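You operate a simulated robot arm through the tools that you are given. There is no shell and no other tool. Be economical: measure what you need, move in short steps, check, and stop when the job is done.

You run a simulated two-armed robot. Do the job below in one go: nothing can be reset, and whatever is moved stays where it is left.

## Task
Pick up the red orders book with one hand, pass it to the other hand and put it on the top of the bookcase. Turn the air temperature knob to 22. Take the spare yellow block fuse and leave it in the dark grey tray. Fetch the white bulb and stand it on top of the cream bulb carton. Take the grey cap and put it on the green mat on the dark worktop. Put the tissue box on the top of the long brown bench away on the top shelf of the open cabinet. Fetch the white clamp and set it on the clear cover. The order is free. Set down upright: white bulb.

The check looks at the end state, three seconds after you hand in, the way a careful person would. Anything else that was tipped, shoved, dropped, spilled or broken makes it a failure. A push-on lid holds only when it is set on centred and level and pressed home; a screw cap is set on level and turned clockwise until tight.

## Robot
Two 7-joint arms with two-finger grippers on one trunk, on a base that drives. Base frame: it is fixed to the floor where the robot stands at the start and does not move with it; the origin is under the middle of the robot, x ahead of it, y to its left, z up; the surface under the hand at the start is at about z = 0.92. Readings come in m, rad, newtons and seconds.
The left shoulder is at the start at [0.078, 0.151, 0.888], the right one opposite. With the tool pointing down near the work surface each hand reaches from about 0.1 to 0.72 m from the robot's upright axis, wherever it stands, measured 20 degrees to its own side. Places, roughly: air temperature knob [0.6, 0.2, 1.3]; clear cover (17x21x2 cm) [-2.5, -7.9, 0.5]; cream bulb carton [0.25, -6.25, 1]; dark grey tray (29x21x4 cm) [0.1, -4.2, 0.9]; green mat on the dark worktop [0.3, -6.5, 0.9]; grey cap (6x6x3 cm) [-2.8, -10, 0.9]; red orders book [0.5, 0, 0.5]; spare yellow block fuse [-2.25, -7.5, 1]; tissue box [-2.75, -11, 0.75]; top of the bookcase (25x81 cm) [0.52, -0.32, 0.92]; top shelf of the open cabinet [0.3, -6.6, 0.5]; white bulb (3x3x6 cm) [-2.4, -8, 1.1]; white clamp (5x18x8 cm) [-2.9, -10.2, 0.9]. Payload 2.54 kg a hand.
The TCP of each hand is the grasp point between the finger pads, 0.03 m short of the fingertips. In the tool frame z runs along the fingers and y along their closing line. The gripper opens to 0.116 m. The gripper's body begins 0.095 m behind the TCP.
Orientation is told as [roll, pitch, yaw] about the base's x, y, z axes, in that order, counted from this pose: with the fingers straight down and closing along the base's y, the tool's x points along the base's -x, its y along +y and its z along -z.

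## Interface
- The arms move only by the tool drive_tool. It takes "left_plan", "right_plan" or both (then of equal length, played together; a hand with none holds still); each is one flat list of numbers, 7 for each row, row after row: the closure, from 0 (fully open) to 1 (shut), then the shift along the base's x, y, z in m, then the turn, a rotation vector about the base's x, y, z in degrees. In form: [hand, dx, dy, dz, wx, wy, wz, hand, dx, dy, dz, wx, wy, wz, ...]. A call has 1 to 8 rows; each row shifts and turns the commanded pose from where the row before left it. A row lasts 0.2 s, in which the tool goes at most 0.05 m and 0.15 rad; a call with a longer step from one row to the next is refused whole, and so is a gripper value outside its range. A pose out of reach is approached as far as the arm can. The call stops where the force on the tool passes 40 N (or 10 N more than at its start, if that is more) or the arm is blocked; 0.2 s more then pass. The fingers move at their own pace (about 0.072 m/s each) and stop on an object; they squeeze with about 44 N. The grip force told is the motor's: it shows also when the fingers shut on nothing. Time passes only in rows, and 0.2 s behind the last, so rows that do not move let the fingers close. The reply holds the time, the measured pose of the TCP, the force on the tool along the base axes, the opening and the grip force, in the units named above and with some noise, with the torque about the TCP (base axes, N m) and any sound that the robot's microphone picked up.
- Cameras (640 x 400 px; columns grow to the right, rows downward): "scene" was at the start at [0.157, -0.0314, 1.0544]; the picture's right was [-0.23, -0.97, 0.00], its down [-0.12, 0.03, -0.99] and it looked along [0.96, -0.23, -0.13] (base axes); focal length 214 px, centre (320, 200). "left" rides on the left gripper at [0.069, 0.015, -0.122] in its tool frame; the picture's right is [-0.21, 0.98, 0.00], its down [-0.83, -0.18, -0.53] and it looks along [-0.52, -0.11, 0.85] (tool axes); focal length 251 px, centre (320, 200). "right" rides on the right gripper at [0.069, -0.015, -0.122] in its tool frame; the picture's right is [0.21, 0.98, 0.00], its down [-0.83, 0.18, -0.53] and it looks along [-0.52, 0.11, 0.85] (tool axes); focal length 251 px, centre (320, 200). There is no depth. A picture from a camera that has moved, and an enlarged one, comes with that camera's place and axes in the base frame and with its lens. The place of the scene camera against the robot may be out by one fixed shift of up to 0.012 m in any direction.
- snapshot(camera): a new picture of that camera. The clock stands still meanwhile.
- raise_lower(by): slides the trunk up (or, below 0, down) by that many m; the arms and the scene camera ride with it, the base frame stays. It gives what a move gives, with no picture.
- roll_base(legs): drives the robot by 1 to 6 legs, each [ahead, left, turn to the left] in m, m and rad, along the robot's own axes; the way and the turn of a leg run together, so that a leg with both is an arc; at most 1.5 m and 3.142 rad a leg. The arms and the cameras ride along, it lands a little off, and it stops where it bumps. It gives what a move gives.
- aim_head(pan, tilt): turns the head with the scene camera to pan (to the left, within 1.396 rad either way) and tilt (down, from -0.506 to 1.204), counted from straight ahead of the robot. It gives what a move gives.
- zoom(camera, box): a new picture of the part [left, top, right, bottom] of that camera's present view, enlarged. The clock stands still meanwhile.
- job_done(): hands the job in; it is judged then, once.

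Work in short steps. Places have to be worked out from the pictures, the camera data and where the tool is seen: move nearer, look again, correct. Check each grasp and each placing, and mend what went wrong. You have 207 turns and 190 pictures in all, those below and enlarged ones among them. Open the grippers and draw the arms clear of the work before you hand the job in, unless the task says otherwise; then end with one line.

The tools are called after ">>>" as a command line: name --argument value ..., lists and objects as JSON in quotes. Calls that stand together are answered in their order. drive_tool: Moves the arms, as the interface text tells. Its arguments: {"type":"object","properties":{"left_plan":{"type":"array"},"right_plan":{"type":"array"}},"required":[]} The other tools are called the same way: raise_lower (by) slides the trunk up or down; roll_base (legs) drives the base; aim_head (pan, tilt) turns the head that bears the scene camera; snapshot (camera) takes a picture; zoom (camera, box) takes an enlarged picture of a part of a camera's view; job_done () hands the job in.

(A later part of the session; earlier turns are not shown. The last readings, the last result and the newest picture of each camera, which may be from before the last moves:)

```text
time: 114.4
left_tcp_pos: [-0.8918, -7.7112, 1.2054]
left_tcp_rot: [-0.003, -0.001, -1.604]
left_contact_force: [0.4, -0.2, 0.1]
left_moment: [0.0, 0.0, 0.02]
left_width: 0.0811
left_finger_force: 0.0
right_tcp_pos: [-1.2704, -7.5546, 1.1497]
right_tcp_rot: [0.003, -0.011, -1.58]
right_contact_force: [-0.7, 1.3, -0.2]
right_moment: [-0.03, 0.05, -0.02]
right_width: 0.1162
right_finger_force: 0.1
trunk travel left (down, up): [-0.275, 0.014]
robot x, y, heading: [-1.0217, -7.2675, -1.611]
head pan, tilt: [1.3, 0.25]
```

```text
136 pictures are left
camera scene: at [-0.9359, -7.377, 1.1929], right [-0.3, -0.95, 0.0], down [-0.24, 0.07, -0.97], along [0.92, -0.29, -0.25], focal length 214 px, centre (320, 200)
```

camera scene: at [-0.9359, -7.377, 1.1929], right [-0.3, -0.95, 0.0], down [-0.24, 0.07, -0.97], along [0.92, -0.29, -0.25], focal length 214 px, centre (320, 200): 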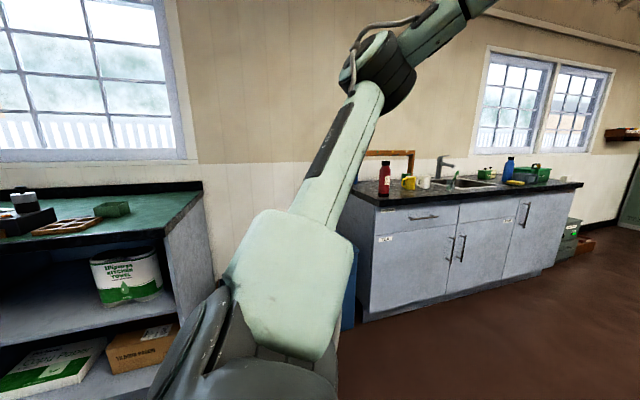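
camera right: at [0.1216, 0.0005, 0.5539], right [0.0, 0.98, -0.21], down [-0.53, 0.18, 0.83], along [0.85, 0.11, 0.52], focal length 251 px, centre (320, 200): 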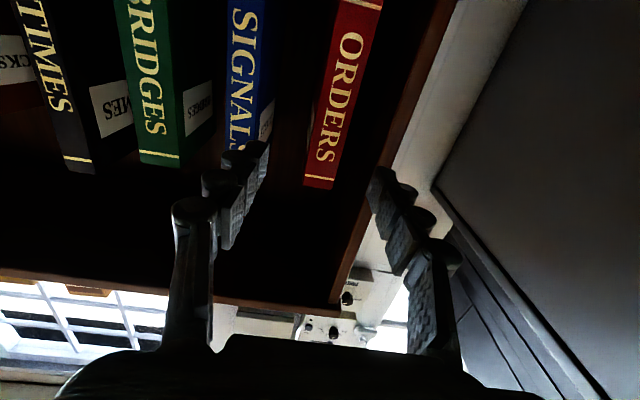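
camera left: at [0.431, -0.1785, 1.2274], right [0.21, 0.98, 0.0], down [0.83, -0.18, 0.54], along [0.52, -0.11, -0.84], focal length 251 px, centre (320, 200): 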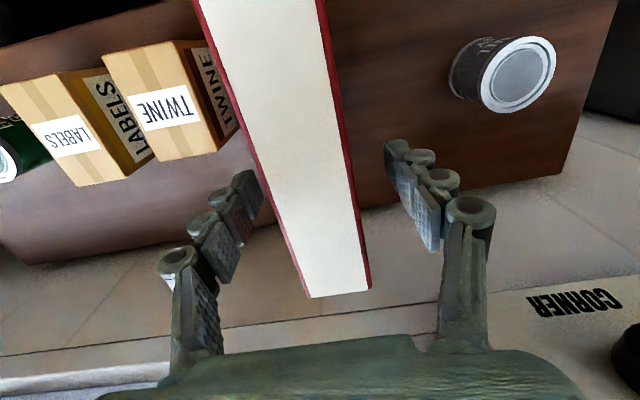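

A grey shelf unit (front x≈−2.05, y −8.06…−7.15) holds fuse, bulb and clear cover; the brown bench lies beyond. I turn to face −x and approach the shelf unit to look.

>>> roll_base --legs '[[0, 0, -1.535], [0.3, 0.35, 0]]'

>>> aim_head --pan 0.0 --tilt 0.4

>>> snapshot --camera "scene"

>>> aim_head --pan 0.0 --tilt 0.9

>>> snapshot --camera "scene"

```text
time: 122.2
left_tcp_pos: [-1.7613, -7.763, 1.206]
left_tcp_rot: [-0.003, -0.002, -3.141]
left_contact_force: [-1.0, -0.6, -0.1]
left_moment: [0.01, 0.01, -0.03]
left_width: 0.0814
left_finger_force: 0.1
right_tcp_pos: [-1.6177, -7.3809, 1.1494]
right_tcp_rot: [0.003, -0.009, -3.116]
right_contact_force: [0.3, 1.0, -0.2]
right_moment: [0.01, -0.01, -0.02]
right_width: 0.1161
right_finger_force: 0.0
trunk travel left (down, up): [-0.275, 0.014]
robot x, y, heading: [-1.3248, -7.6163, 3.142]
head pan, tilt: [1.3, 0.25]
```

```text
time: 123.6
left_tcp_pos: [-1.7613, -7.7632, 1.2063]
left_tcp_rot: [-0.005, -0.002, -3.14]
left_contact_force: [0.1, 0.4, 0.1]
left_moment: [0.01, 0.01, 0.02]
left_width: 0.0814
left_finger_force: 0.0
right_tcp_pos: [-1.6177, -7.3819, 1.1497]
right_tcp_rot: [0.003, -0.011, -3.115]
right_contact_force: [-0.2, 0.0, -0.4]
right_moment: [-0.01, -0.01, -0.01]
right_width: 0.1161
right_finger_force: 0.2
trunk travel left (down, up): [-0.275, 0.014]
robot x, y, heading: [-1.327, -7.6213, 3.135]
head pan, tilt: [0.0, 0.4]
```

```text
135 pictures are left
camera scene: at [-1.4879, -7.6288, 1.1789], right [0.0, 1.0, 0.0], down [0.39, 0.0, -0.92], along [-0.92, 0.0, -0.39], focal length 214 px, centre (320, 200)
```

scene: 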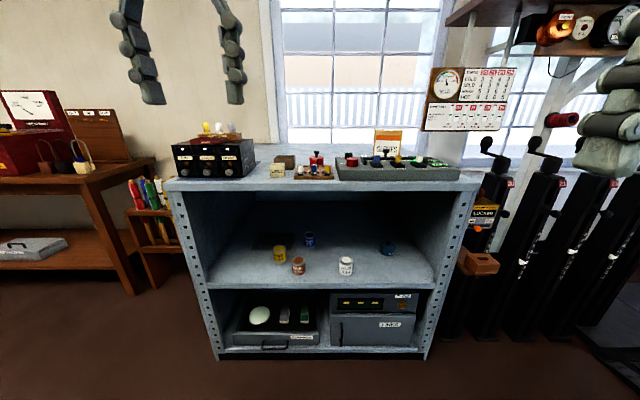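

```text
time: 124.6
left_tcp_pos: [-1.7616, -7.7639, 1.206]
left_tcp_rot: [-0.004, -0.003, -3.139]
left_contact_force: [0.7, -0.3, 0.3]
left_moment: [0.01, 0.0, 0.01]
left_width: 0.0813
left_finger_force: 0.0
right_tcp_pos: [-1.618, -7.3814, 1.1496]
right_tcp_rot: [0.004, -0.01, -3.115]
right_contact_force: [0.4, -0.8, 0.1]
right_moment: [-0.02, 0.03, -0.02]
right_width: 0.116
right_finger_force: 0.0
trunk travel left (down, up): [-0.275, 0.014]
robot x, y, heading: [-1.3266, -7.617, 3.137]
head pan, tilt: [0.0, 0.901]
```

```text
134 pictures are left
camera scene: at [-1.4708, -7.6287, 1.136], right [0.0, 1.0, 0.0], down [0.78, 0.0, -0.62], along [-0.62, 0.0, -0.78], focal length 214 px, centre (320, 200)
```

scene: 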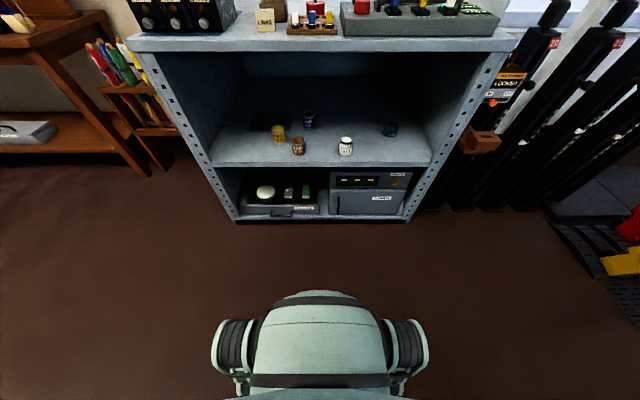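

I zoom in on the shelf's top and inside.

>>> aim_head --pan 0.0 --tilt 0.45

>>> zoom --camera "scene" --box '[160, 90, 310, 180]'

>>> zoom --camera "scene" --box '[260, 90, 480, 180]'

>>> zoom --camera "scene" --box '[190, 180, 450, 350]'

```text
time: 125.5
left_tcp_pos: [-1.7624, -7.7642, 1.2059]
left_tcp_rot: [-0.004, -0.003, -3.14]
left_contact_force: [0.3, 0.1, 0.2]
left_moment: [-0.01, -0.02, 0.02]
left_width: 0.0811
left_finger_force: 0.1
right_tcp_pos: [-1.619, -7.3803, 1.1501]
right_tcp_rot: [0.002, -0.01, -3.117]
right_contact_force: [-1.2, -0.5, -0.2]
right_moment: [0.02, -0.02, 0.01]
right_width: 0.1158
right_finger_force: 0.0
trunk travel left (down, up): [-0.275, 0.014]
robot x, y, heading: [-1.3317, -7.6208, 3.138]
head pan, tilt: [0.0, 0.45]
```

```text
4.27 times, centred on (235, 135) of scene
camera zoom: at [-1.4872, -7.6287, 1.1742], right [0.0, 1.0, 0.0], down [0.44, 0.0, -0.9], along [-0.9, 0.0, -0.44], focal length 915 px, centre (683, 477)
```

zoom: 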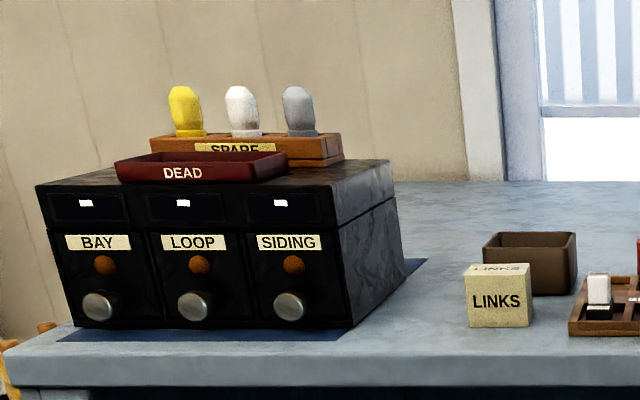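

```text
2.91 times, centred on (370, 135) of scene
camera zoom: at [-1.4872, -7.6287, 1.1742], right [0.0, 1.0, 0.0], down [0.44, 0.0, -0.9], along [-0.9, 0.0, -0.44], focal length 624 px, centre (174, 389)
```

zoom: 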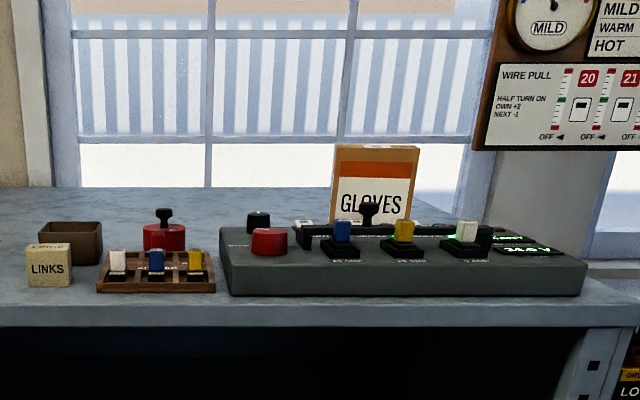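

```text
2.35 times, centred on (320, 265) of scene
camera zoom: at [-1.4872, -7.6287, 1.1742], right [0.0, 1.0, 0.0], down [0.44, 0.0, -0.9], along [-0.9, 0.0, -0.44], focal length 505 px, centre (320, 47)
```

zoom: 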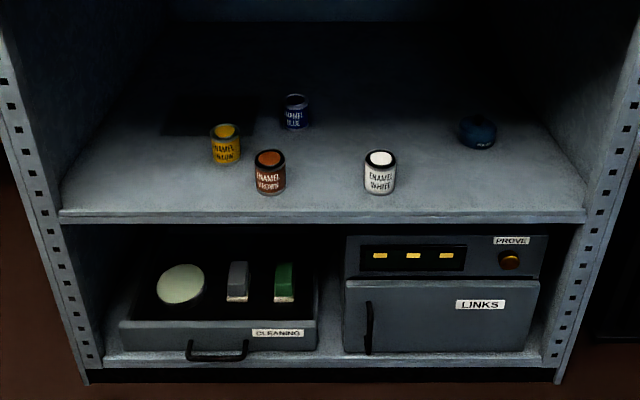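

Found: yellow spare in the wooden rack (≈−2.2,−7.60), white bulb in the SPARE board (≈−2.4,−8.04,1.1), and the clear cover is the dark plate at the back left of the middle shelf (≈−2.51,−7.905). I drive close so that the left reaches the bulb and the right the fuse.

>>> roll_base --legs '[[0, 0.16, 0], [0.37, 0, 0]]'

>>> aim_head --pan 0.0 --tilt 0.45

>>> snapshot --camera "scene"

>>> snapshot --camera "left"

>>> snapshot --camera "right"

```text
time: 129.6
left_tcp_pos: [-2.133, -7.919, 1.205]
left_tcp_rot: [-0.004, -0.002, 3.142]
left_contact_force: [0.4, 0.3, 0.9]
left_moment: [0.03, -0.01, -0.01]
left_width: 0.0811
left_finger_force: 0.1
right_tcp_pos: [-1.9879, -7.5371, 1.1501]
right_tcp_rot: [0.004, -0.011, -3.118]
right_contact_force: [-0.7, 0.4, 0.3]
right_moment: [-0.01, -0.01, 0.03]
right_width: 0.116
right_finger_force: 0.0
trunk travel left (down, up): [-0.275, 0.014]
robot x, y, heading: [-1.6933, -7.7772, 3.138]
head pan, tilt: [0.0, 0.45]
```

```text
time: 130.2
left_tcp_pos: [-2.1324, -7.9192, 1.2057]
left_tcp_rot: [-0.004, -0.003, 3.14]
left_contact_force: [0.0, 0.2, 0.7]
left_moment: [-0.04, 0.01, -0.02]
left_width: 0.0815
left_finger_force: 0.0
right_tcp_pos: [-1.9881, -7.5363, 1.1508]
right_tcp_rot: [0.003, -0.01, -3.116]
right_contact_force: [-0.3, 0.5, 0.2]
right_moment: [-0.01, -0.01, 0.01]
right_width: 0.1159
right_finger_force: 0.1
trunk travel left (down, up): [-0.275, 0.014]
robot x, y, heading: [-1.6982, -7.7763, 3.135]
head pan, tilt: [0.0, 0.45]
```

```text
130 pictures are left
camera scene: at [-1.857, -7.7846, 1.1742], right [0.0, 1.0, 0.0], down [0.44, 0.0, -0.9], along [-0.9, 0.0, -0.44], focal length 214 px, centre (320, 200)
```

scene: 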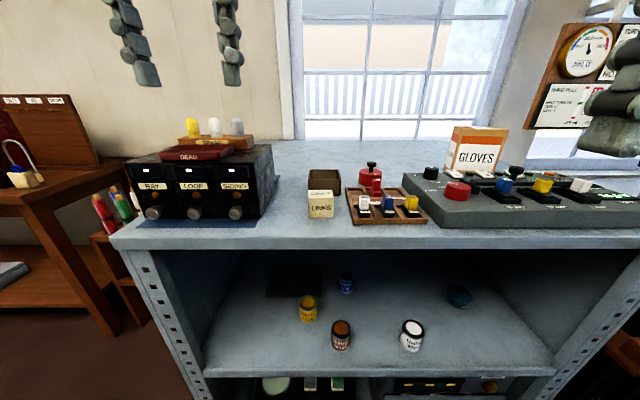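

```text
129 pictures are left
camera left: at [-2.0617, -7.9345, 1.3286], right [-0.21, -0.98, 0.0], down [-0.82, 0.18, 0.54], along [-0.52, 0.12, -0.84], focal length 251 px, centre (320, 200)
```

left: 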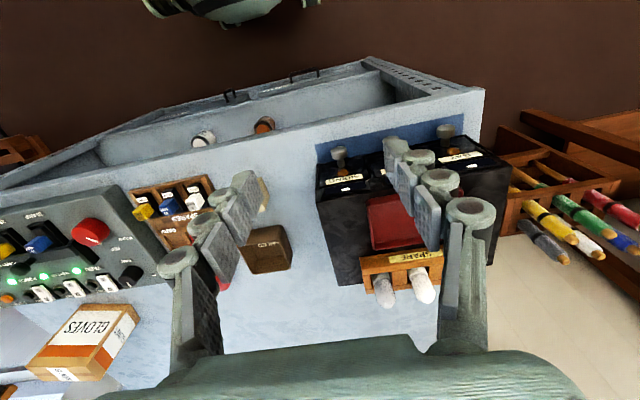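

```text
128 pictures are left
camera right: at [-1.9188, -7.5183, 1.2716], right [0.24, -0.97, 0.0], down [-0.82, -0.2, 0.54], along [-0.53, -0.13, -0.84], focal length 251 px, centre (320, 200)
```

right: 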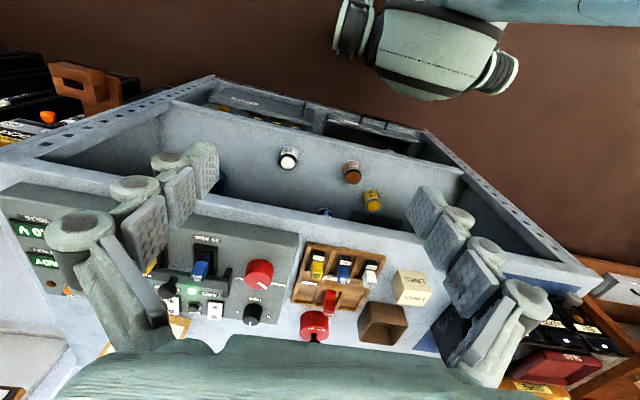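

I zoom on the fuse rack from the right camera and on both objects from the scene camera for precise triangulation.

>>> zoom --camera "right" --box '[270, 220, 430, 320]'

>>> zoom --camera "scene" --box '[330, 160, 440, 230]'

>>> zoom --camera "scene" --box '[160, 100, 280, 175]'

```text
4.00 times, centred on (350, 270) of right
camera zoom: at [-1.9188, -7.5183, 1.2716], right [0.24, -0.97, 0.0], down [-0.82, -0.2, 0.54], along [-0.53, -0.13, -0.84], focal length 1006 px, centre (200, -80)
```

zoom: 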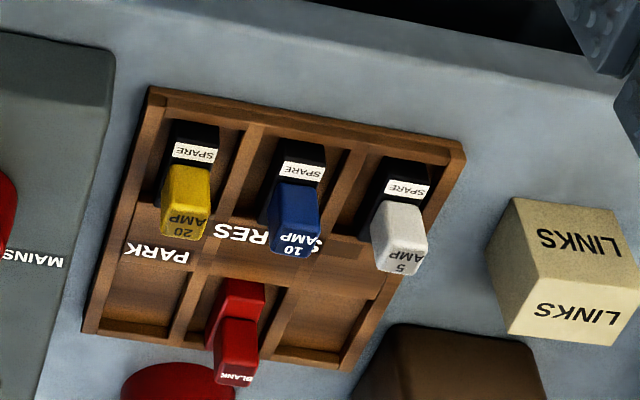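

```text
5.71 times, centred on (385, 195) of scene
camera zoom: at [-1.857, -7.7846, 1.1742], right [0.0, 1.0, 0.0], down [0.44, 0.0, -0.9], along [-0.9, 0.0, -0.44], focal length 1226 px, centre (-51, 229)
```

zoom: 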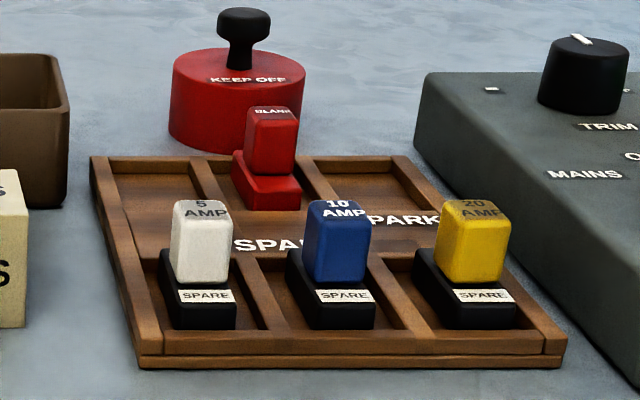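

```text
5.33 times, centred on (220, 138) of scene
camera zoom: at [-1.857, -7.7846, 1.1742], right [0.0, 1.0, 0.0], down [0.44, 0.0, -0.9], along [-0.9, 0.0, -0.44], focal length 1144 px, centre (853, 533)
```

zoom: 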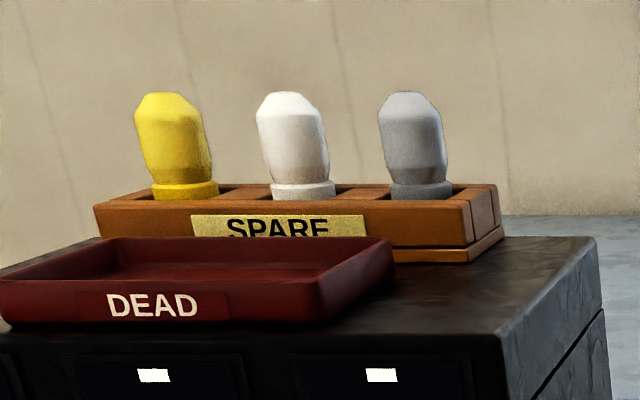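

Fuse top ≈(−2.24,−7.59,0.99), bulb ≈(−2.347,−8.005,1.11). I turn both hands 90° so that the fingers close front-to-back, moving the right over the fuse.

>>> drive_tool --right_plan '[0, -0.026, -0.006, 0, 0, 0, 8.2, 0, -0.026, -0.006, 0, 0, 0, 8.2, 0, -0.026, -0.006, 0, 0, 0, 8.2, 0, -0.026, -0.006, 0, 0, 0, 8.2, 0, -0.026, -0.006, 0, 0, 0, 8.2, 0, -0.026, -0.006, 0, 0, 0, 8.2, 0, -0.026, -0.006, 0, 0, 0, 8.2, 0, -0.026, -0.006, 0, 0, 0, 8.2]' --left_plan '[0, 0, 0, 0, 0, 0, -8.2, 0, 0, 0, 0, 0, 0, -8.2, 0, 0, 0, 0, 0, 0, -8.2, 0, 0, 0, 0, 0, 0, -8.2, 0, 0, 0, 0, 0, 0, -8.2, 0, 0, 0, 0, 0, 0, -8.2, 0, 0, 0, 0, 0, 0, -8.2, 0, 0, 0, 0, 0, 0, -8.2]'

>>> drive_tool --right_plan '[0, -0.01, 0, 0, 0, 0, 8.2, 0, -0.01, 0, 0, 0, 0, 8.2, 0, -0.01, 0, 0, 0, 0, 6.6]' --left_plan '[0, 0, 0, 0, 0, 0, -8.2, 0, 0, 0, 0, 0, 0, -8.2, 0, 0, 0, 0, 0, 0, -8.0]'

>>> snapshot --camera "left"

>>> snapshot --camera "right"

```text
time: 132.0
left_tcp_pos: [-2.1318, -7.9188, 1.206]
left_tcp_rot: [-0.001, -0.006, 1.995]
left_contact_force: [-0.2, -0.6, 0.2]
left_moment: [-0.03, 0.02, 0.02]
left_width: 0.1159
left_finger_force: 0.0
right_tcp_pos: [-2.1233, -7.6505, 1.101]
right_tcp_rot: [0.005, -0.013, -1.976]
right_contact_force: [0.7, 0.4, 0.5]
right_moment: [0.01, 0.0, -0.01]
right_width: 0.1161
right_finger_force: 0.0
right hand out of reach, approached as far as the arm can: row 6, 7, 8
trunk travel left (down, up): [-0.275, 0.014]
robot x, y, heading: [-1.6942, -7.7742, 3.138]
head pan, tilt: [0.0, 0.45]
```

```text
time: 132.8
left_tcp_pos: [-2.1324, -7.9209, 1.2068]
left_tcp_rot: [-0.002, -0.003, 1.57]
left_contact_force: [-0.3, -0.8, -1.3]
left_moment: [0.01, -0.01, -0.01]
left_width: 0.116
left_finger_force: 0.0
right_tcp_pos: [-2.051, -7.714, 1.06]
right_tcp_rot: [0.004, -0.009, -1.571]
right_contact_force: [-0.7, 0.9, -0.1]
right_moment: [0.05, 0.0, 0.01]
right_width: 0.116
right_finger_force: 0.2
right hand out of reach, approached as far as the arm can: row 1, 2, 3
trunk travel left (down, up): [-0.275, 0.014]
robot x, y, heading: [-1.6949, -7.7736, 3.142]
head pan, tilt: [0.0, 0.45]
```

```text
124 pictures are left
camera left: at [-2.1468, -7.9895, 1.3283], right [-0.98, 0.22, 0.0], down [0.18, 0.82, 0.54], along [0.12, 0.52, -0.84], focal length 251 px, centre (320, 200)
```

left: 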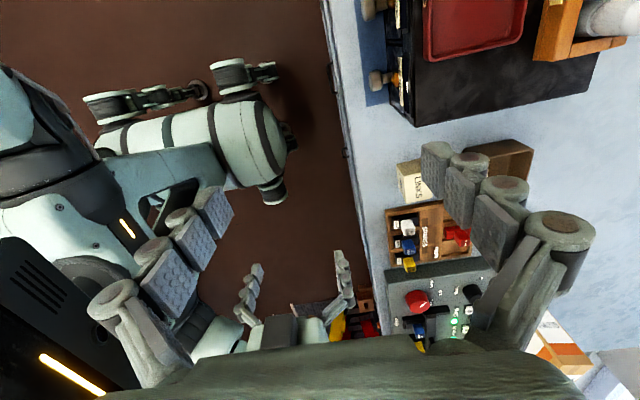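

```text
123 pictures are left
camera right: at [-2.0678, -7.6421, 1.1822], right [0.98, 0.21, 0.0], down [0.18, -0.82, 0.54], along [0.12, -0.53, -0.84], focal length 251 px, centre (320, 200)
```

right: 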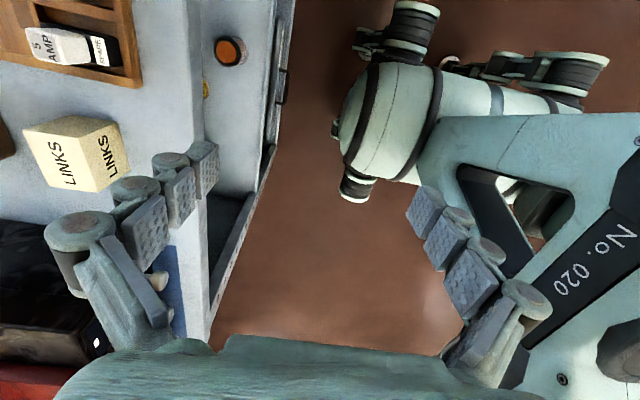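

Yawed this way the right arm loses reach. I turn the right back and on to the other side (−90°), while easing the left over towards the bulb at z 1.2.

>>> drive_tool --right_plan '[0, 0.01, 0.02, 0.01, 0, 0, -8.2, 0, 0.01, 0.02, 0.01, 0, 0, -8.2, 0, 0.01, 0.02, 0.01, 0, 0, -8.2, 0, 0.01, 0.02, 0.01, 0, 0, -8.2, 0, 0, 0.02, 0.01, 0, 0, -8.2, 0, 0, 0.02, 0.01, 0, 0, -8.2, 0, 0, 0.02, 0, 0, 0, -8.2, 0, 0, 0.02, 0, 0, 0, -8.2]' --left_plan '[0, -0.027, -0.011, 0, 0, 0, 0, 0, -0.027, -0.011, 0, 0, 0, 0, 0, -0.027, -0.011, 0, 0, 0, 0, 0, -0.027, -0.011, 0, 0, 0, 0, 0, -0.027, -0.01, 0, 0, 0, 0, 0, -0.027, -0.01, 0, 0, 0, 0, 0, -0.027, -0.01, 0, 0, 0, 0, 0, -0.027, -0.01, 0, 0, 0, 0]'

>>> drive_tool --right_plan '[0, 0, 0, 0, 0, 0, -8.2, 0, 0, 0, 0, 0, 0, -8.2, 0, 0, 0, 0, 0, 0, -8.2, 0, 0, 0, 0, 0, 0, -8.2, 0, 0, 0, 0, 0, 0, -8.2, 0, 0, 0, 0, 0, 0, -8.2, 0, 0, 0, 0, 0, 0, -8.2, 0, 0, 0, 0, 0, 0, -8.2]'

>>> drive_tool --right_plan '[0, -0.02, 0, 0, 0, 0, -8.2, 0, -0.02, 0, 0, 0, 0, -8.2, 0, -0.02, 0, 0, 0, 0, -8.2, 0, -0.02, 0, 0, 0, 0, -8.2, 0, -0.03, 0, 0, 0, 0, -8.2, 0, -0.03, 0, 0, 0, 0, -7]'

>>> snapshot --camera "right"

>>> snapshot --camera "left"

```text
time: 134.6
left_tcp_pos: [-2.2899, -8.0415, 1.1469]
left_tcp_rot: [-0.002, -0.004, 1.571]
left_contact_force: [-0.7, 0.2, -0.8]
left_moment: [0.0, 0.02, -0.02]
left_width: 0.116
left_finger_force: 0.0
left hand out of reach, approached as far as the arm can: row 1, 2, 3, 4, 5, 6, 7, 8
right_tcp_pos: [-2.0138, -7.5547, 1.1204]
right_tcp_rot: [0.006, -0.012, -2.717]
right_contact_force: [0.0, 0.5, -0.1]
right_moment: [-0.03, 0.01, -0.01]
right_width: 0.116
right_finger_force: 0.1
trunk travel left (down, up): [-0.275, 0.014]
robot x, y, heading: [-1.6955, -7.7713, 3.143]
head pan, tilt: [0.0, 0.45]
```

```text
time: 136.4
left_tcp_pos: [-2.2888, -8.0412, 1.1469]
left_tcp_rot: [-0.001, -0.004, 1.572]
left_contact_force: [1.2, -1.6, -0.3]
left_moment: [0.0, 0.01, -0.02]
left_width: 0.1159
left_finger_force: 0.0
right_tcp_pos: [-2.0134, -7.5543, 1.1217]
right_tcp_rot: [0.005, -0.011, 2.419]
right_contact_force: [-0.4, 0.7, 0.1]
right_moment: [0.0, -0.01, 0.0]
right_width: 0.1161
right_finger_force: 0.0
trunk travel left (down, up): [-0.275, 0.014]
robot x, y, heading: [-1.6942, -7.7761, 3.135]
head pan, tilt: [0.0, 0.45]
```

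```text
time: 137.8
left_tcp_pos: [-2.2905, -8.0417, 1.1467]
left_tcp_rot: [-0.002, -0.003, 1.572]
left_contact_force: [-0.3, 0.1, -0.9]
left_moment: [-0.02, 0.03, 0.02]
left_width: 0.1159
left_finger_force: 0.1
right_tcp_pos: [-2.1539, -7.5546, 1.1212]
right_tcp_rot: [0.004, -0.01, 1.581]
right_contact_force: [-0.5, -0.3, 0.9]
right_moment: [0.0, -0.01, 0.01]
right_width: 0.116
right_finger_force: 0.1
trunk travel left (down, up): [-0.275, 0.014]
robot x, y, heading: [-1.6933, -7.7776, 3.136]
head pan, tilt: [0.0, 0.45]
```

```text
122 pictures are left
camera right: at [-2.1388, -7.6238, 1.2428], right [-0.97, -0.23, 0.0], down [-0.19, 0.82, 0.54], along [-0.12, 0.53, -0.84], focal length 251 px, centre (320, 200)
```

right: 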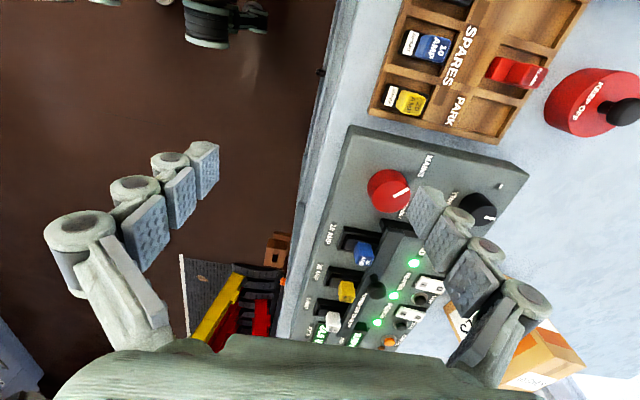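

```text
121 pictures are left
camera left: at [-2.3042, -8.1106, 1.2696], right [-0.98, 0.21, 0.0], down [0.18, 0.82, 0.54], along [0.12, 0.52, -0.84], focal length 251 px, centre (320, 200)
```

left: 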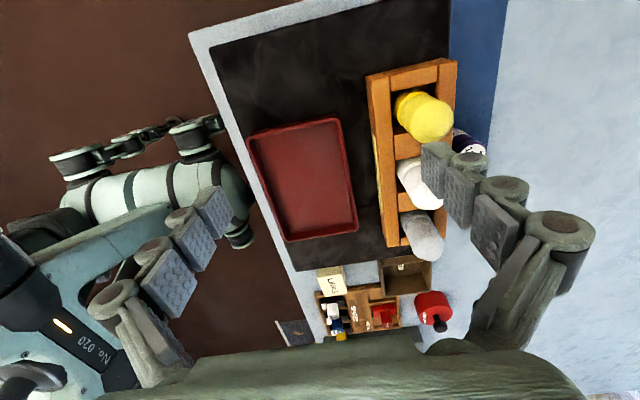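

The left fingertip has sunk between the bulbs; I draw it back and up in the x–z plane, staying between them.

>>> drive_tool --left_plan '[0, 0.02, 0, 0.02, 0, 0, 0, 0, 0.03, 0, 0.03, 0, 0, 0, 0, 0.03, 0, 0.02, 0, 0, 0, 0, 0.03, 0.02, 0, 0, 0, 0, 0, 0.03, 0.02, 0, 0, 0, 0]'

>>> snapshot --camera "left"

```text
time: 139.0
left_tcp_pos: [-2.1485, -8.001, 1.2181]
left_tcp_rot: [-0.003, -0.003, 1.571]
left_contact_force: [0.1, 0.8, -0.1]
left_moment: [0.0, -0.01, -0.02]
left_width: 0.1162
left_finger_force: 0.0
right_tcp_pos: [-2.1528, -7.5553, 1.1226]
right_tcp_rot: [0.006, -0.01, 1.585]
right_contact_force: [0.9, 0.0, 1.2]
right_moment: [-0.01, 0.02, -0.01]
right_width: 0.1161
right_finger_force: 0.0
trunk travel left (down, up): [-0.275, 0.014]
robot x, y, heading: [-1.6944, -7.7755, 3.135]
head pan, tilt: [0.0, 0.45]
```

```text
120 pictures are left
camera left: at [-2.1644, -8.0703, 1.3413], right [-0.98, 0.21, 0.0], down [0.18, 0.82, 0.54], along [0.12, 0.52, -0.84], focal length 251 px, centre (320, 200)
```

left: 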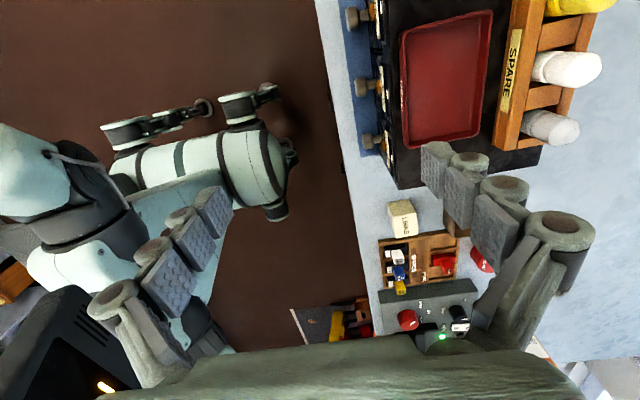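

Right camera confirms the fuse top at (−2.235,−7.594,≈0.99). I move the right over it.

>>> drive_tool --right_plan '[0, -0.03, -0.013, 0, 0, 0, 0, 0, -0.03, -0.013, -0.01, 0, 0, 0, 0, -0.024, -0.012, -0.02, 0, 0, 0]'

>>> snapshot --camera "right"

>>> zoom --camera "scene" --box '[330, 110, 490, 230]'

```text
time: 139.8
left_tcp_pos: [-2.152, -8.0018, 1.2178]
left_tcp_rot: [-0.003, -0.003, 1.57]
left_contact_force: [0.7, 0.4, 0.7]
left_moment: [0.03, -0.05, 0.0]
left_width: 0.1159
left_finger_force: 0.0
right_tcp_pos: [-2.2387, -7.593, 1.0899]
right_tcp_rot: [0.004, -0.011, 1.585]
right_contact_force: [0.1, 0.4, 0.1]
right_moment: [0.0, -0.04, -0.02]
right_width: 0.116
right_finger_force: 0.0
trunk travel left (down, up): [-0.275, 0.014]
robot x, y, heading: [-1.6958, -7.7761, 3.14]
head pan, tilt: [0.0, 0.45]
```

```text
119 pictures are left
camera right: at [-2.2225, -7.662, 1.2126], right [-0.97, -0.23, 0.0], down [-0.19, 0.82, 0.54], along [-0.12, 0.53, -0.84], focal length 251 px, centre (320, 200)
```

right: 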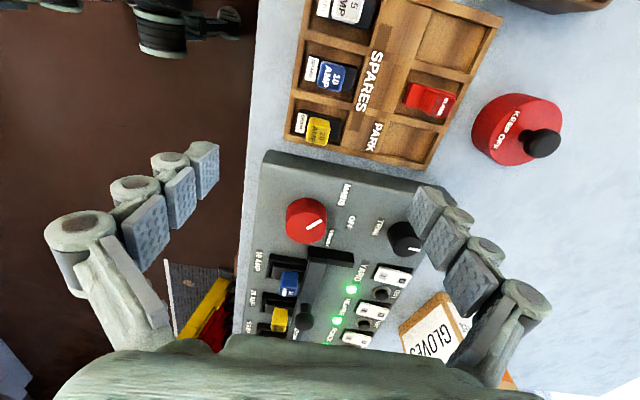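

```text
3.33 times, centred on (410, 170) of scene
camera zoom: at [-1.8577, -7.7848, 1.1741], right [0.0, 1.0, 0.0], down [0.44, 0.0, -0.9], along [-0.9, 0.0, -0.44], focal length 715 px, centre (20, 300)
```

zoom: 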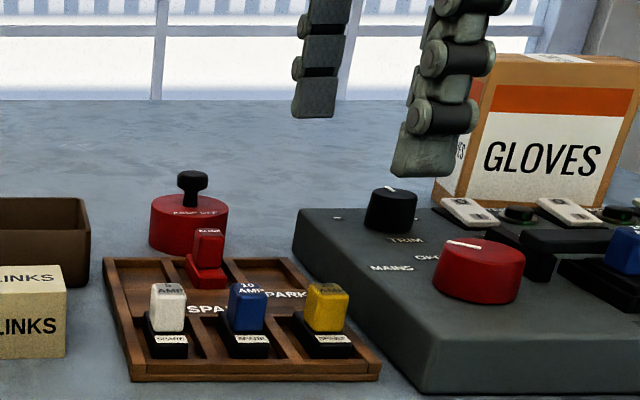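

Fuse top fixed at (−2.236,−7.5935,0.988). I descend so the fingertips are at z≈0.962 and close.

>>> drive_tool --right_plan '[0, 0.002, 0, -0.04, 0, 0, 0, 0, 0, 0, -0.04, 0, 0, 0, 0, 0, 0, -0.017, 0, 0, 0, 1, 0, 0, 0, 0, 0, 0, 1, 0, 0, 0, 0, 0, 0, 1, 0, 0, 0, 0, 0, 0, 1, 0, 0, 0, 0, 0, 0]'

>>> snapshot --camera "right"

>>> zoom --camera "scene" --box '[330, 130, 490, 230]'

```text
time: 141.4
left_tcp_pos: [-2.1504, -8.0011, 1.2182]
left_tcp_rot: [-0.003, -0.002, 1.57]
left_contact_force: [0.9, 0.8, -0.5]
left_moment: [-0.02, 0.01, -0.01]
left_width: 0.1159
left_finger_force: 0.1
right_tcp_pos: [-2.2339, -7.5921, 0.9946]
right_tcp_rot: [0.005, -0.011, 1.584]
right_contact_force: [-0.1, 0.6, -0.4]
right_moment: [0.01, -0.04, 0.01]
right_width: 0.0425
right_finger_force: 44.1
trunk travel left (down, up): [-0.275, 0.014]
robot x, y, heading: [-1.6973, -7.773, 3.138]
head pan, tilt: [0.0, 0.45]
```

```text
117 pictures are left
camera right: at [-2.2177, -7.662, 1.1166], right [-0.97, -0.23, 0.0], down [-0.19, 0.82, 0.54], along [-0.13, 0.53, -0.84], focal length 251 px, centre (320, 200)
```

right: 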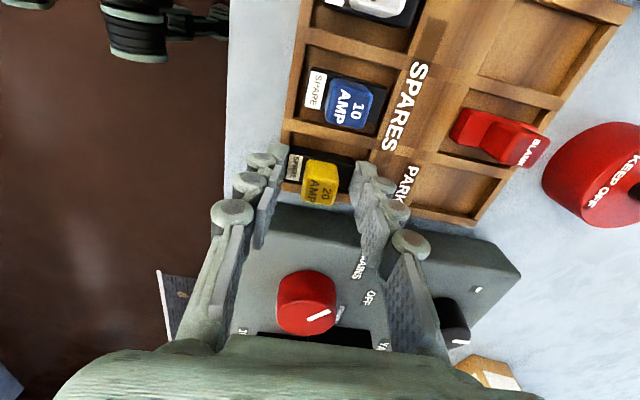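

```text
4.00 times, centred on (410, 180) of scene
camera zoom: at [-1.857, -7.7846, 1.1742], right [0.0, 1.0, 0.0], down [0.44, 0.0, -0.9], along [-0.9, 0.0, -0.44], focal length 858 px, centre (-40, 280)
```

zoom: 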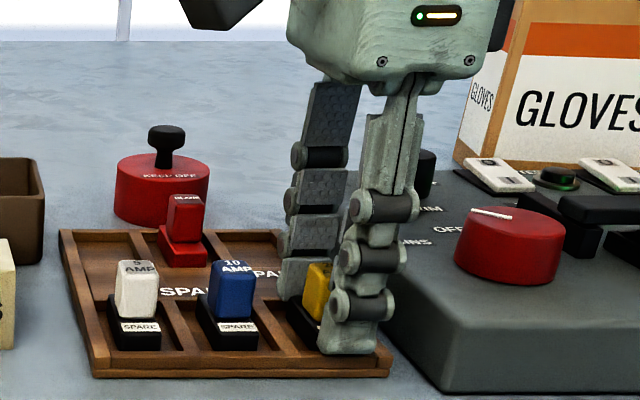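

Gripped at 4.25 cm. I lift straight up and check.

>>> drive_tool --right_plan '[1, 0, 0, 0.02, 0, 0, 0, 1, 0, 0, 0.04, 0, 0, 0, 1, 0, 0, 0.04, 0, 0, 0, 1, 0, 0, 0.02, 0, 0, 0]'

>>> zoom --camera "scene" --box '[330, 80, 490, 230]'

```text
time: 142.4
left_tcp_pos: [-2.1497, -8.0005, 1.2177]
left_tcp_rot: [-0.003, -0.001, 1.57]
left_contact_force: [-0.8, -0.2, -0.2]
left_moment: [-0.02, -0.05, 0.0]
left_width: 0.1161
left_finger_force: 0.1
right_tcp_pos: [-2.234, -7.5935, 1.1148]
right_tcp_rot: [0.006, -0.01, 1.583]
right_contact_force: [0.0, 0.4, -0.6]
right_moment: [-0.02, 0.0, 0.03]
right_width: 0.0425
right_finger_force: 44.1
trunk travel left (down, up): [-0.275, 0.014]
robot x, y, heading: [-1.6965, -7.7775, 3.141]
head pan, tilt: [0.0, 0.45]
```

```text
2.67 times, centred on (410, 155) of scene
camera zoom: at [-1.8569, -7.7847, 1.1742], right [0.0, 1.0, 0.0], down [0.44, 0.0, -0.9], along [-0.9, 0.0, -0.44], focal length 572 px, centre (80, 320)
```

zoom: 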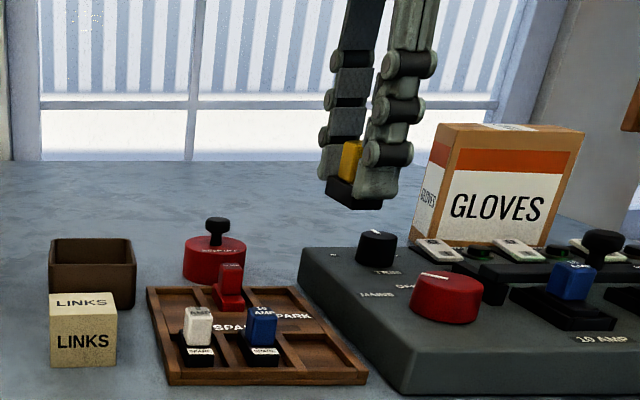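

The fuse (with its base) is out cleanly. I lift it away and turn the left hand the other way round (+180°), which should reach farther.

>>> drive_tool --left_plan '[0, 0, 0, 0, 0, 0, 8.2, 0, 0, 0, 0, 0, 0, 8.2, 0, 0, 0, 0, 0, 0, 8.2, 0, 0, 0, 0, 0, 0, 8.2, 0, 0, 0, 0, 0, 0, 8.2, 0, 0, 0, 0, 0, 0, 8.2, 0, 0, 0, 0, 0, 0, 8.2, 0, 0, 0, 0, 0, 0, 8.2]' --right_plan '[1, 0, 0, 0.03, 0, 0, 0, 1, 0.02, 0.01, 0.02, 0, 0, 0, 1, 0.03, 0.01, 0.02, 0, 0, 0, 1, 0.03, 0.01, 0, 0, 0, 0, 1, 0.03, 0.01, 0, 0, 0, 0, 1, 0.03, 0, 0, 0, 0, 0, 1, 0.03, 0, 0, 0, 0, 0, 1, 0.03, 0, 0, 0, 0, 0]'

>>> drive_tool --left_plan '[0, 0, 0, 0, 0, 0, 8.2, 0, 0, 0, 0, 0, 0, 8.2, 0, 0, 0, 0, 0, 0, 8.2, 0, 0, 0, 0, 0, 0, 8.2, 0, 0, 0, 0, 0, 0, 8.2, 0, 0, 0, 0, 0, 0, 8.2, 0, 0, 0, 0, 0, 0, 8.2, 0, 0, 0, 0, 0, 0, 8.2]'

>>> drive_tool --left_plan '[0, -0.015, 0, 0, 0, 0, 8.2, 0, -0.015, 0, 0, 0, 0, 8.2, 0, -0.02, 0, 0, 0, 0, 8.2, 0, -0.02, 0, 0, 0, 0, 8.2, 0, -0.02, 0, 0, 0, 0, 8.2, 0, -0.02, 0, 0, 0, 0, 7.8]'

>>> snapshot --camera "left"

```text
time: 144.2
left_tcp_pos: [-2.1502, -8.0009, 1.219]
left_tcp_rot: [-0.004, -0.004, 2.718]
left_contact_force: [0.0, -0.2, 0.1]
left_moment: [0.0, 0.01, 0.01]
left_width: 0.1162
left_finger_force: 0.1
right_tcp_pos: [-2.0339, -7.5538, 1.1847]
right_tcp_rot: [0.004, -0.011, 1.586]
right_contact_force: [0.7, 0.2, -0.2]
right_moment: [0.0, 0.02, -0.01]
right_width: 0.0427
right_finger_force: 43.9
trunk travel left (down, up): [-0.275, 0.014]
robot x, y, heading: [-1.6969, -7.7781, 3.143]
head pan, tilt: [0.0, 0.45]
```

```text
time: 146.0
left_tcp_pos: [-2.1484, -8.0004, 1.2181]
left_tcp_rot: [-0.004, -0.001, -2.418]
left_contact_force: [-0.6, -0.4, 0.2]
left_moment: [0.03, 0.01, 0.04]
left_width: 0.1161
left_finger_force: 0.0
right_tcp_pos: [-2.034, -7.5544, 1.1858]
right_tcp_rot: [0.004, -0.01, 1.584]
right_contact_force: [0.3, 0.1, -0.2]
right_moment: [0.01, -0.02, 0.01]
right_width: 0.0427
right_finger_force: 44.0
trunk travel left (down, up): [-0.275, 0.014]
robot x, y, heading: [-1.6959, -7.7745, 3.138]
head pan, tilt: [0.0, 0.45]
```

```text
time: 147.4
left_tcp_pos: [-2.2384, -8.0141, 1.1887]
left_tcp_rot: [-0.007, -0.001, -1.566]
left_contact_force: [0.1, -0.1, -0.3]
left_moment: [0.01, -0.01, -0.01]
left_width: 0.1162
left_finger_force: 0.0
left hand out of reach, approached as far as the arm can: row 3, 4, 5, 6
right_tcp_pos: [-2.0336, -7.553, 1.1849]
right_tcp_rot: [0.004, -0.012, 1.584]
right_contact_force: [-0.8, 0.2, -1.1]
right_moment: [-0.02, -0.03, 0.0]
right_width: 0.0424
right_finger_force: 44.1
trunk travel left (down, up): [-0.275, 0.014]
robot x, y, heading: [-1.694, -7.7748, 3.137]
head pan, tilt: [0.0, 0.45]
```

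```text
114 pictures are left
camera left: at [-2.2211, -7.9454, 1.312], right [0.98, -0.21, -0.01], down [-0.18, -0.83, 0.54], along [-0.12, -0.52, -0.84], focal length 251 px, centre (320, 200)
```

left: 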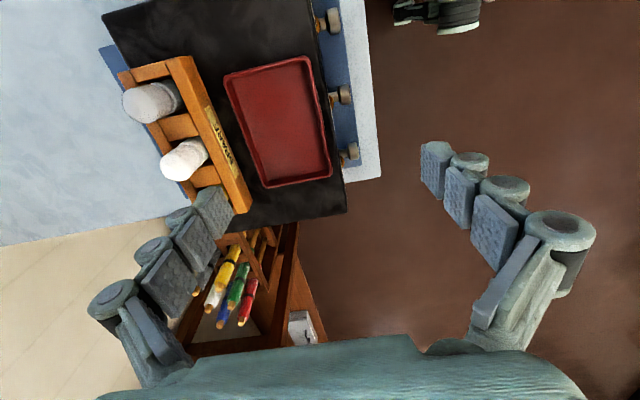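

The shelf's front edge is really at x≈−2.19, so there is room: I pull the left back and up a little, drive 11 cm ahead, then place the left over the bulb.

>>> drive_tool --left_plan '[0, 0.03, 0, 0.015, 0, 0, 0, 0, 0.03, 0.005, 0.015, 0, 0, 0, 0, 0.02, 0.004, 0.01, 0, 0, 0]'

>>> roll_base --legs '[[0.11, 0, 0]]'

>>> drive_tool --left_plan '[0, -0.02, 0, 0, 0, 0, 0, 0, -0.02, 0, 0, 0, 0, 0, 0, -0.02, 0, 0, 0, 0, 0]'

>>> snapshot --camera "left"

>>> snapshot --camera "scene"

```text
time: 148.2
left_tcp_pos: [-2.1563, -8.005, 1.2308]
left_tcp_rot: [-0.002, -0.002, -1.571]
left_contact_force: [-0.2, -0.3, -0.6]
left_moment: [-0.01, -0.02, -0.02]
left_width: 0.1163
left_finger_force: 0.0
right_tcp_pos: [-2.034, -7.5538, 1.1843]
right_tcp_rot: [0.005, -0.012, 1.584]
right_contact_force: [-0.4, -0.2, 0.0]
right_moment: [0.01, -0.01, 0.0]
right_width: 0.0424
right_finger_force: 44.1
trunk travel left (down, up): [-0.275, 0.014]
robot x, y, heading: [-1.6943, -7.774, 3.137]
head pan, tilt: [0.0, 0.45]
```

```text
time: 149.3
left_tcp_pos: [-2.264, -8.0043, 1.229]
left_tcp_rot: [-0.002, -0.001, -1.57]
left_contact_force: [-1.1, -0.1, -0.1]
left_moment: [0.01, -0.04, 0.04]
left_width: 0.1161
left_finger_force: 0.0
right_tcp_pos: [-2.141, -7.5541, 1.1844]
right_tcp_rot: [0.004, -0.011, 1.585]
right_contact_force: [-0.9, 0.4, 0.0]
right_moment: [-0.01, -0.08, -0.01]
right_width: 0.0427
right_finger_force: 44.0
trunk travel left (down, up): [-0.275, 0.014]
robot x, y, heading: [-1.8005, -7.7762, 3.143]
head pan, tilt: [0.0, 0.45]
```

```text
time: 150.2
left_tcp_pos: [-2.3125, -8.0124, 1.2123]
left_tcp_rot: [-0.008, 0.0, -1.57]
left_contact_force: [-0.8, -0.7, -0.3]
left_moment: [-0.02, 0.0, 0.02]
left_width: 0.1158
left_finger_force: 0.1
left hand out of reach, approached as far as the arm can: row 1, 2, 3
right_tcp_pos: [-2.1429, -7.5543, 1.1835]
right_tcp_rot: [0.003, -0.009, 1.587]
right_contact_force: [0.0, -0.6, 0.4]
right_moment: [0.03, 0.0, 0.0]
right_width: 0.0424
right_finger_force: 43.7
trunk travel left (down, up): [-0.275, 0.014]
robot x, y, heading: [-1.8049, -7.7747, 3.142]
head pan, tilt: [0.0, 0.45]
```

```text
113 pictures are left
camera left: at [-2.2958, -7.9429, 1.3353], right [0.98, -0.21, -0.01], down [-0.18, -0.83, 0.53], along [-0.12, -0.52, -0.84], focal length 251 px, centre (320, 200)
```

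left: 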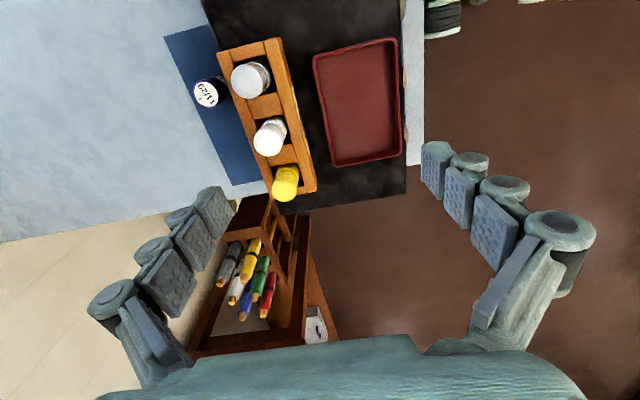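

```text
112 pictures are left
camera scene: at [-1.9645, -7.7844, 1.1742], right [0.0, 1.0, 0.0], down [0.44, 0.0, -0.9], along [-0.9, 0.0, -0.44], focal length 214 px, centre (320, 200)
```

scene: 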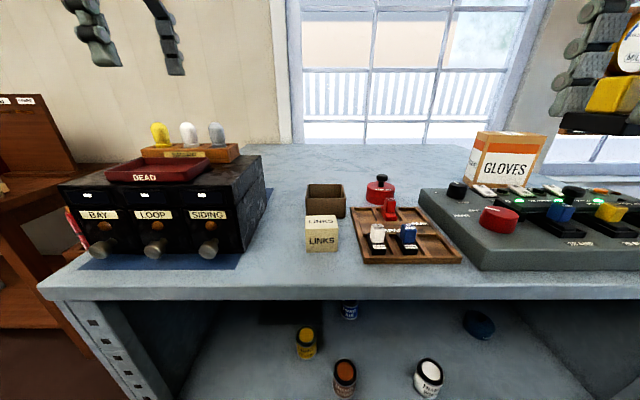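

The bulb is at ≈(−2.356,−8.004). I move over it at z≈1.19 and verify alignment before descending.

>>> drive_tool --left_plan '[0, -0.016, 0, -0.015, 0, 0, 0, 0, -0.015, 0, -0.02, 0, 0, 0]'

>>> snapshot --camera "left"

```text
time: 150.8
left_tcp_pos: [-2.3433, -8.0122, 1.1766]
left_tcp_rot: [-0.006, -0.004, -1.571]
left_contact_force: [0.1, 0.1, 0.5]
left_moment: [0.02, 0.0, -0.03]
left_width: 0.1158
left_finger_force: 0.0
right_tcp_pos: [-2.1422, -7.5526, 1.1844]
right_tcp_rot: [0.004, -0.009, 1.586]
right_contact_force: [-0.1, 0.4, -0.4]
right_moment: [0.01, -0.04, 0.01]
right_width: 0.0427
right_finger_force: 43.5
trunk travel left (down, up): [-0.275, 0.014]
robot x, y, heading: [-1.8017, -7.7759, 3.138]
head pan, tilt: [0.0, 0.45]
```

```text
111 pictures are left
camera left: at [-2.3267, -7.9428, 1.3004], right [0.98, -0.21, 0.0], down [-0.18, -0.82, 0.54], along [-0.12, -0.52, -0.84], focal length 251 px, centre (320, 200)
```

left: 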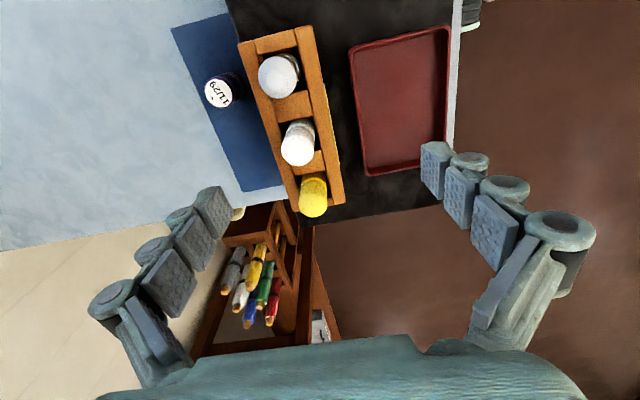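

I descend with small corrections and check before closing.

>>> drive_tool --left_plan '[0, -0.002, 0.002, -0.025, 0, 0, 0, 0, 0, 0.002, -0.025, 0, 0, 0, 0, 0, 0, -0.015, 0, 0, 0]'

>>> snapshot --camera "left"

>>> zoom --camera "scene" --box '[60, 60, 280, 200]'

```text
time: 151.6
left_tcp_pos: [-2.3444, -8.0063, 1.113]
left_tcp_rot: [-0.004, -0.002, -1.57]
left_contact_force: [-0.1, -0.3, 0.2]
left_moment: [0.01, 0.01, 0.0]
left_width: 0.1161
left_finger_force: 0.1
right_tcp_pos: [-2.1408, -7.5534, 1.1844]
right_tcp_rot: [0.003, -0.01, 1.584]
right_contact_force: [-0.2, 0.3, -0.5]
right_moment: [0.01, 0.02, 0.01]
right_width: 0.0425
right_finger_force: 43.8
trunk travel left (down, up): [-0.275, 0.014]
robot x, y, heading: [-1.7978, -7.7735, 3.136]
head pan, tilt: [0.0, 0.45]
```

```text
110 pictures are left
camera left: at [-2.3287, -7.9382, 1.2361], right [0.98, -0.21, 0.0], down [-0.18, -0.82, 0.54], along [-0.12, -0.52, -0.84], focal length 251 px, centre (320, 200)
```

left: 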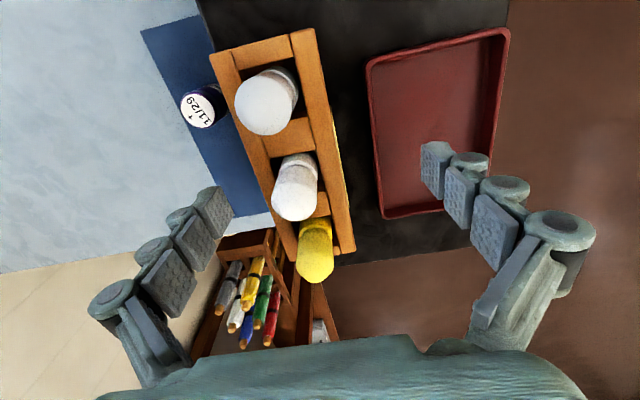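

```text
2.86 times, centred on (170, 130) of scene
camera zoom: at [-1.9642, -7.7844, 1.1742], right [0.0, 1.0, 0.0], down [0.44, 0.0, -0.9], along [-0.9, 0.0, -0.44], focal length 613 px, centre (749, 400)
```

zoom: 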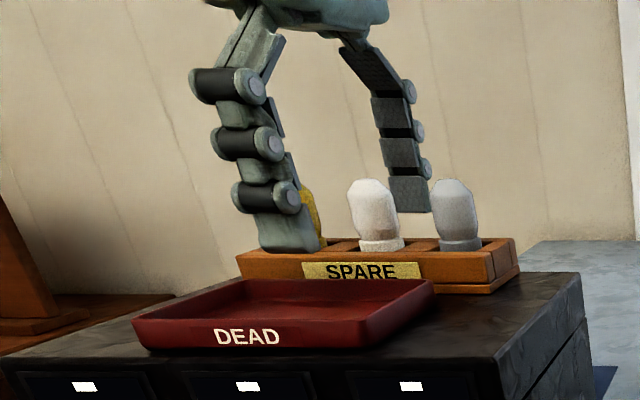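

I shift 12 mm deeper and raise 6 mm to centre on the bulb, then close.

>>> drive_tool --left_plan '[0, -0.012, 0.003, 0.006, 0, 0, 0, 0.3, 0, 0, 0, 0, 0, 0, 0.5, 0, 0, 0, 0, 0, 0]'

>>> snapshot --camera "left"

```text
time: 152.3
left_tcp_pos: [-2.3561, -8.0025, 1.1204]
left_tcp_rot: [-0.003, -0.002, -1.57]
left_contact_force: [0.3, -0.6, -1.0]
left_moment: [-0.05, 0.01, 0.0]
left_width: 0.058
left_finger_force: 0.1
right_tcp_pos: [-2.141, -7.553, 1.1837]
right_tcp_rot: [0.005, -0.01, 1.584]
right_contact_force: [1.0, -0.8, -0.3]
right_moment: [0.04, -0.02, 0.0]
right_width: 0.0427
right_finger_force: 44.2
trunk travel left (down, up): [-0.275, 0.014]
robot x, y, heading: [-1.8056, -7.7761, 3.136]
head pan, tilt: [0.0, 0.45]
```

```text
108 pictures are left
camera left: at [-2.34, -7.9351, 1.2424], right [0.98, -0.21, 0.0], down [-0.18, -0.82, 0.54], along [-0.12, -0.52, -0.84], focal length 251 px, centre (320, 200)
```

left: 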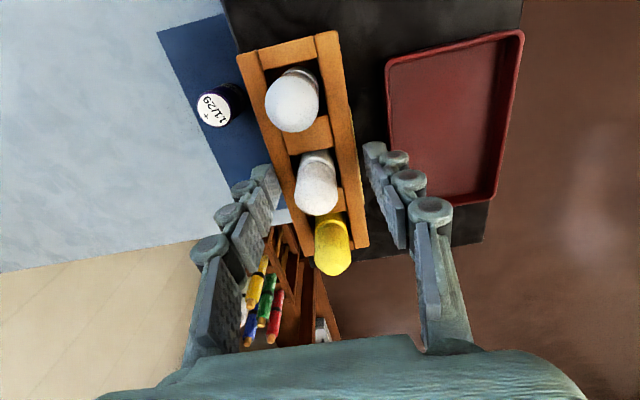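

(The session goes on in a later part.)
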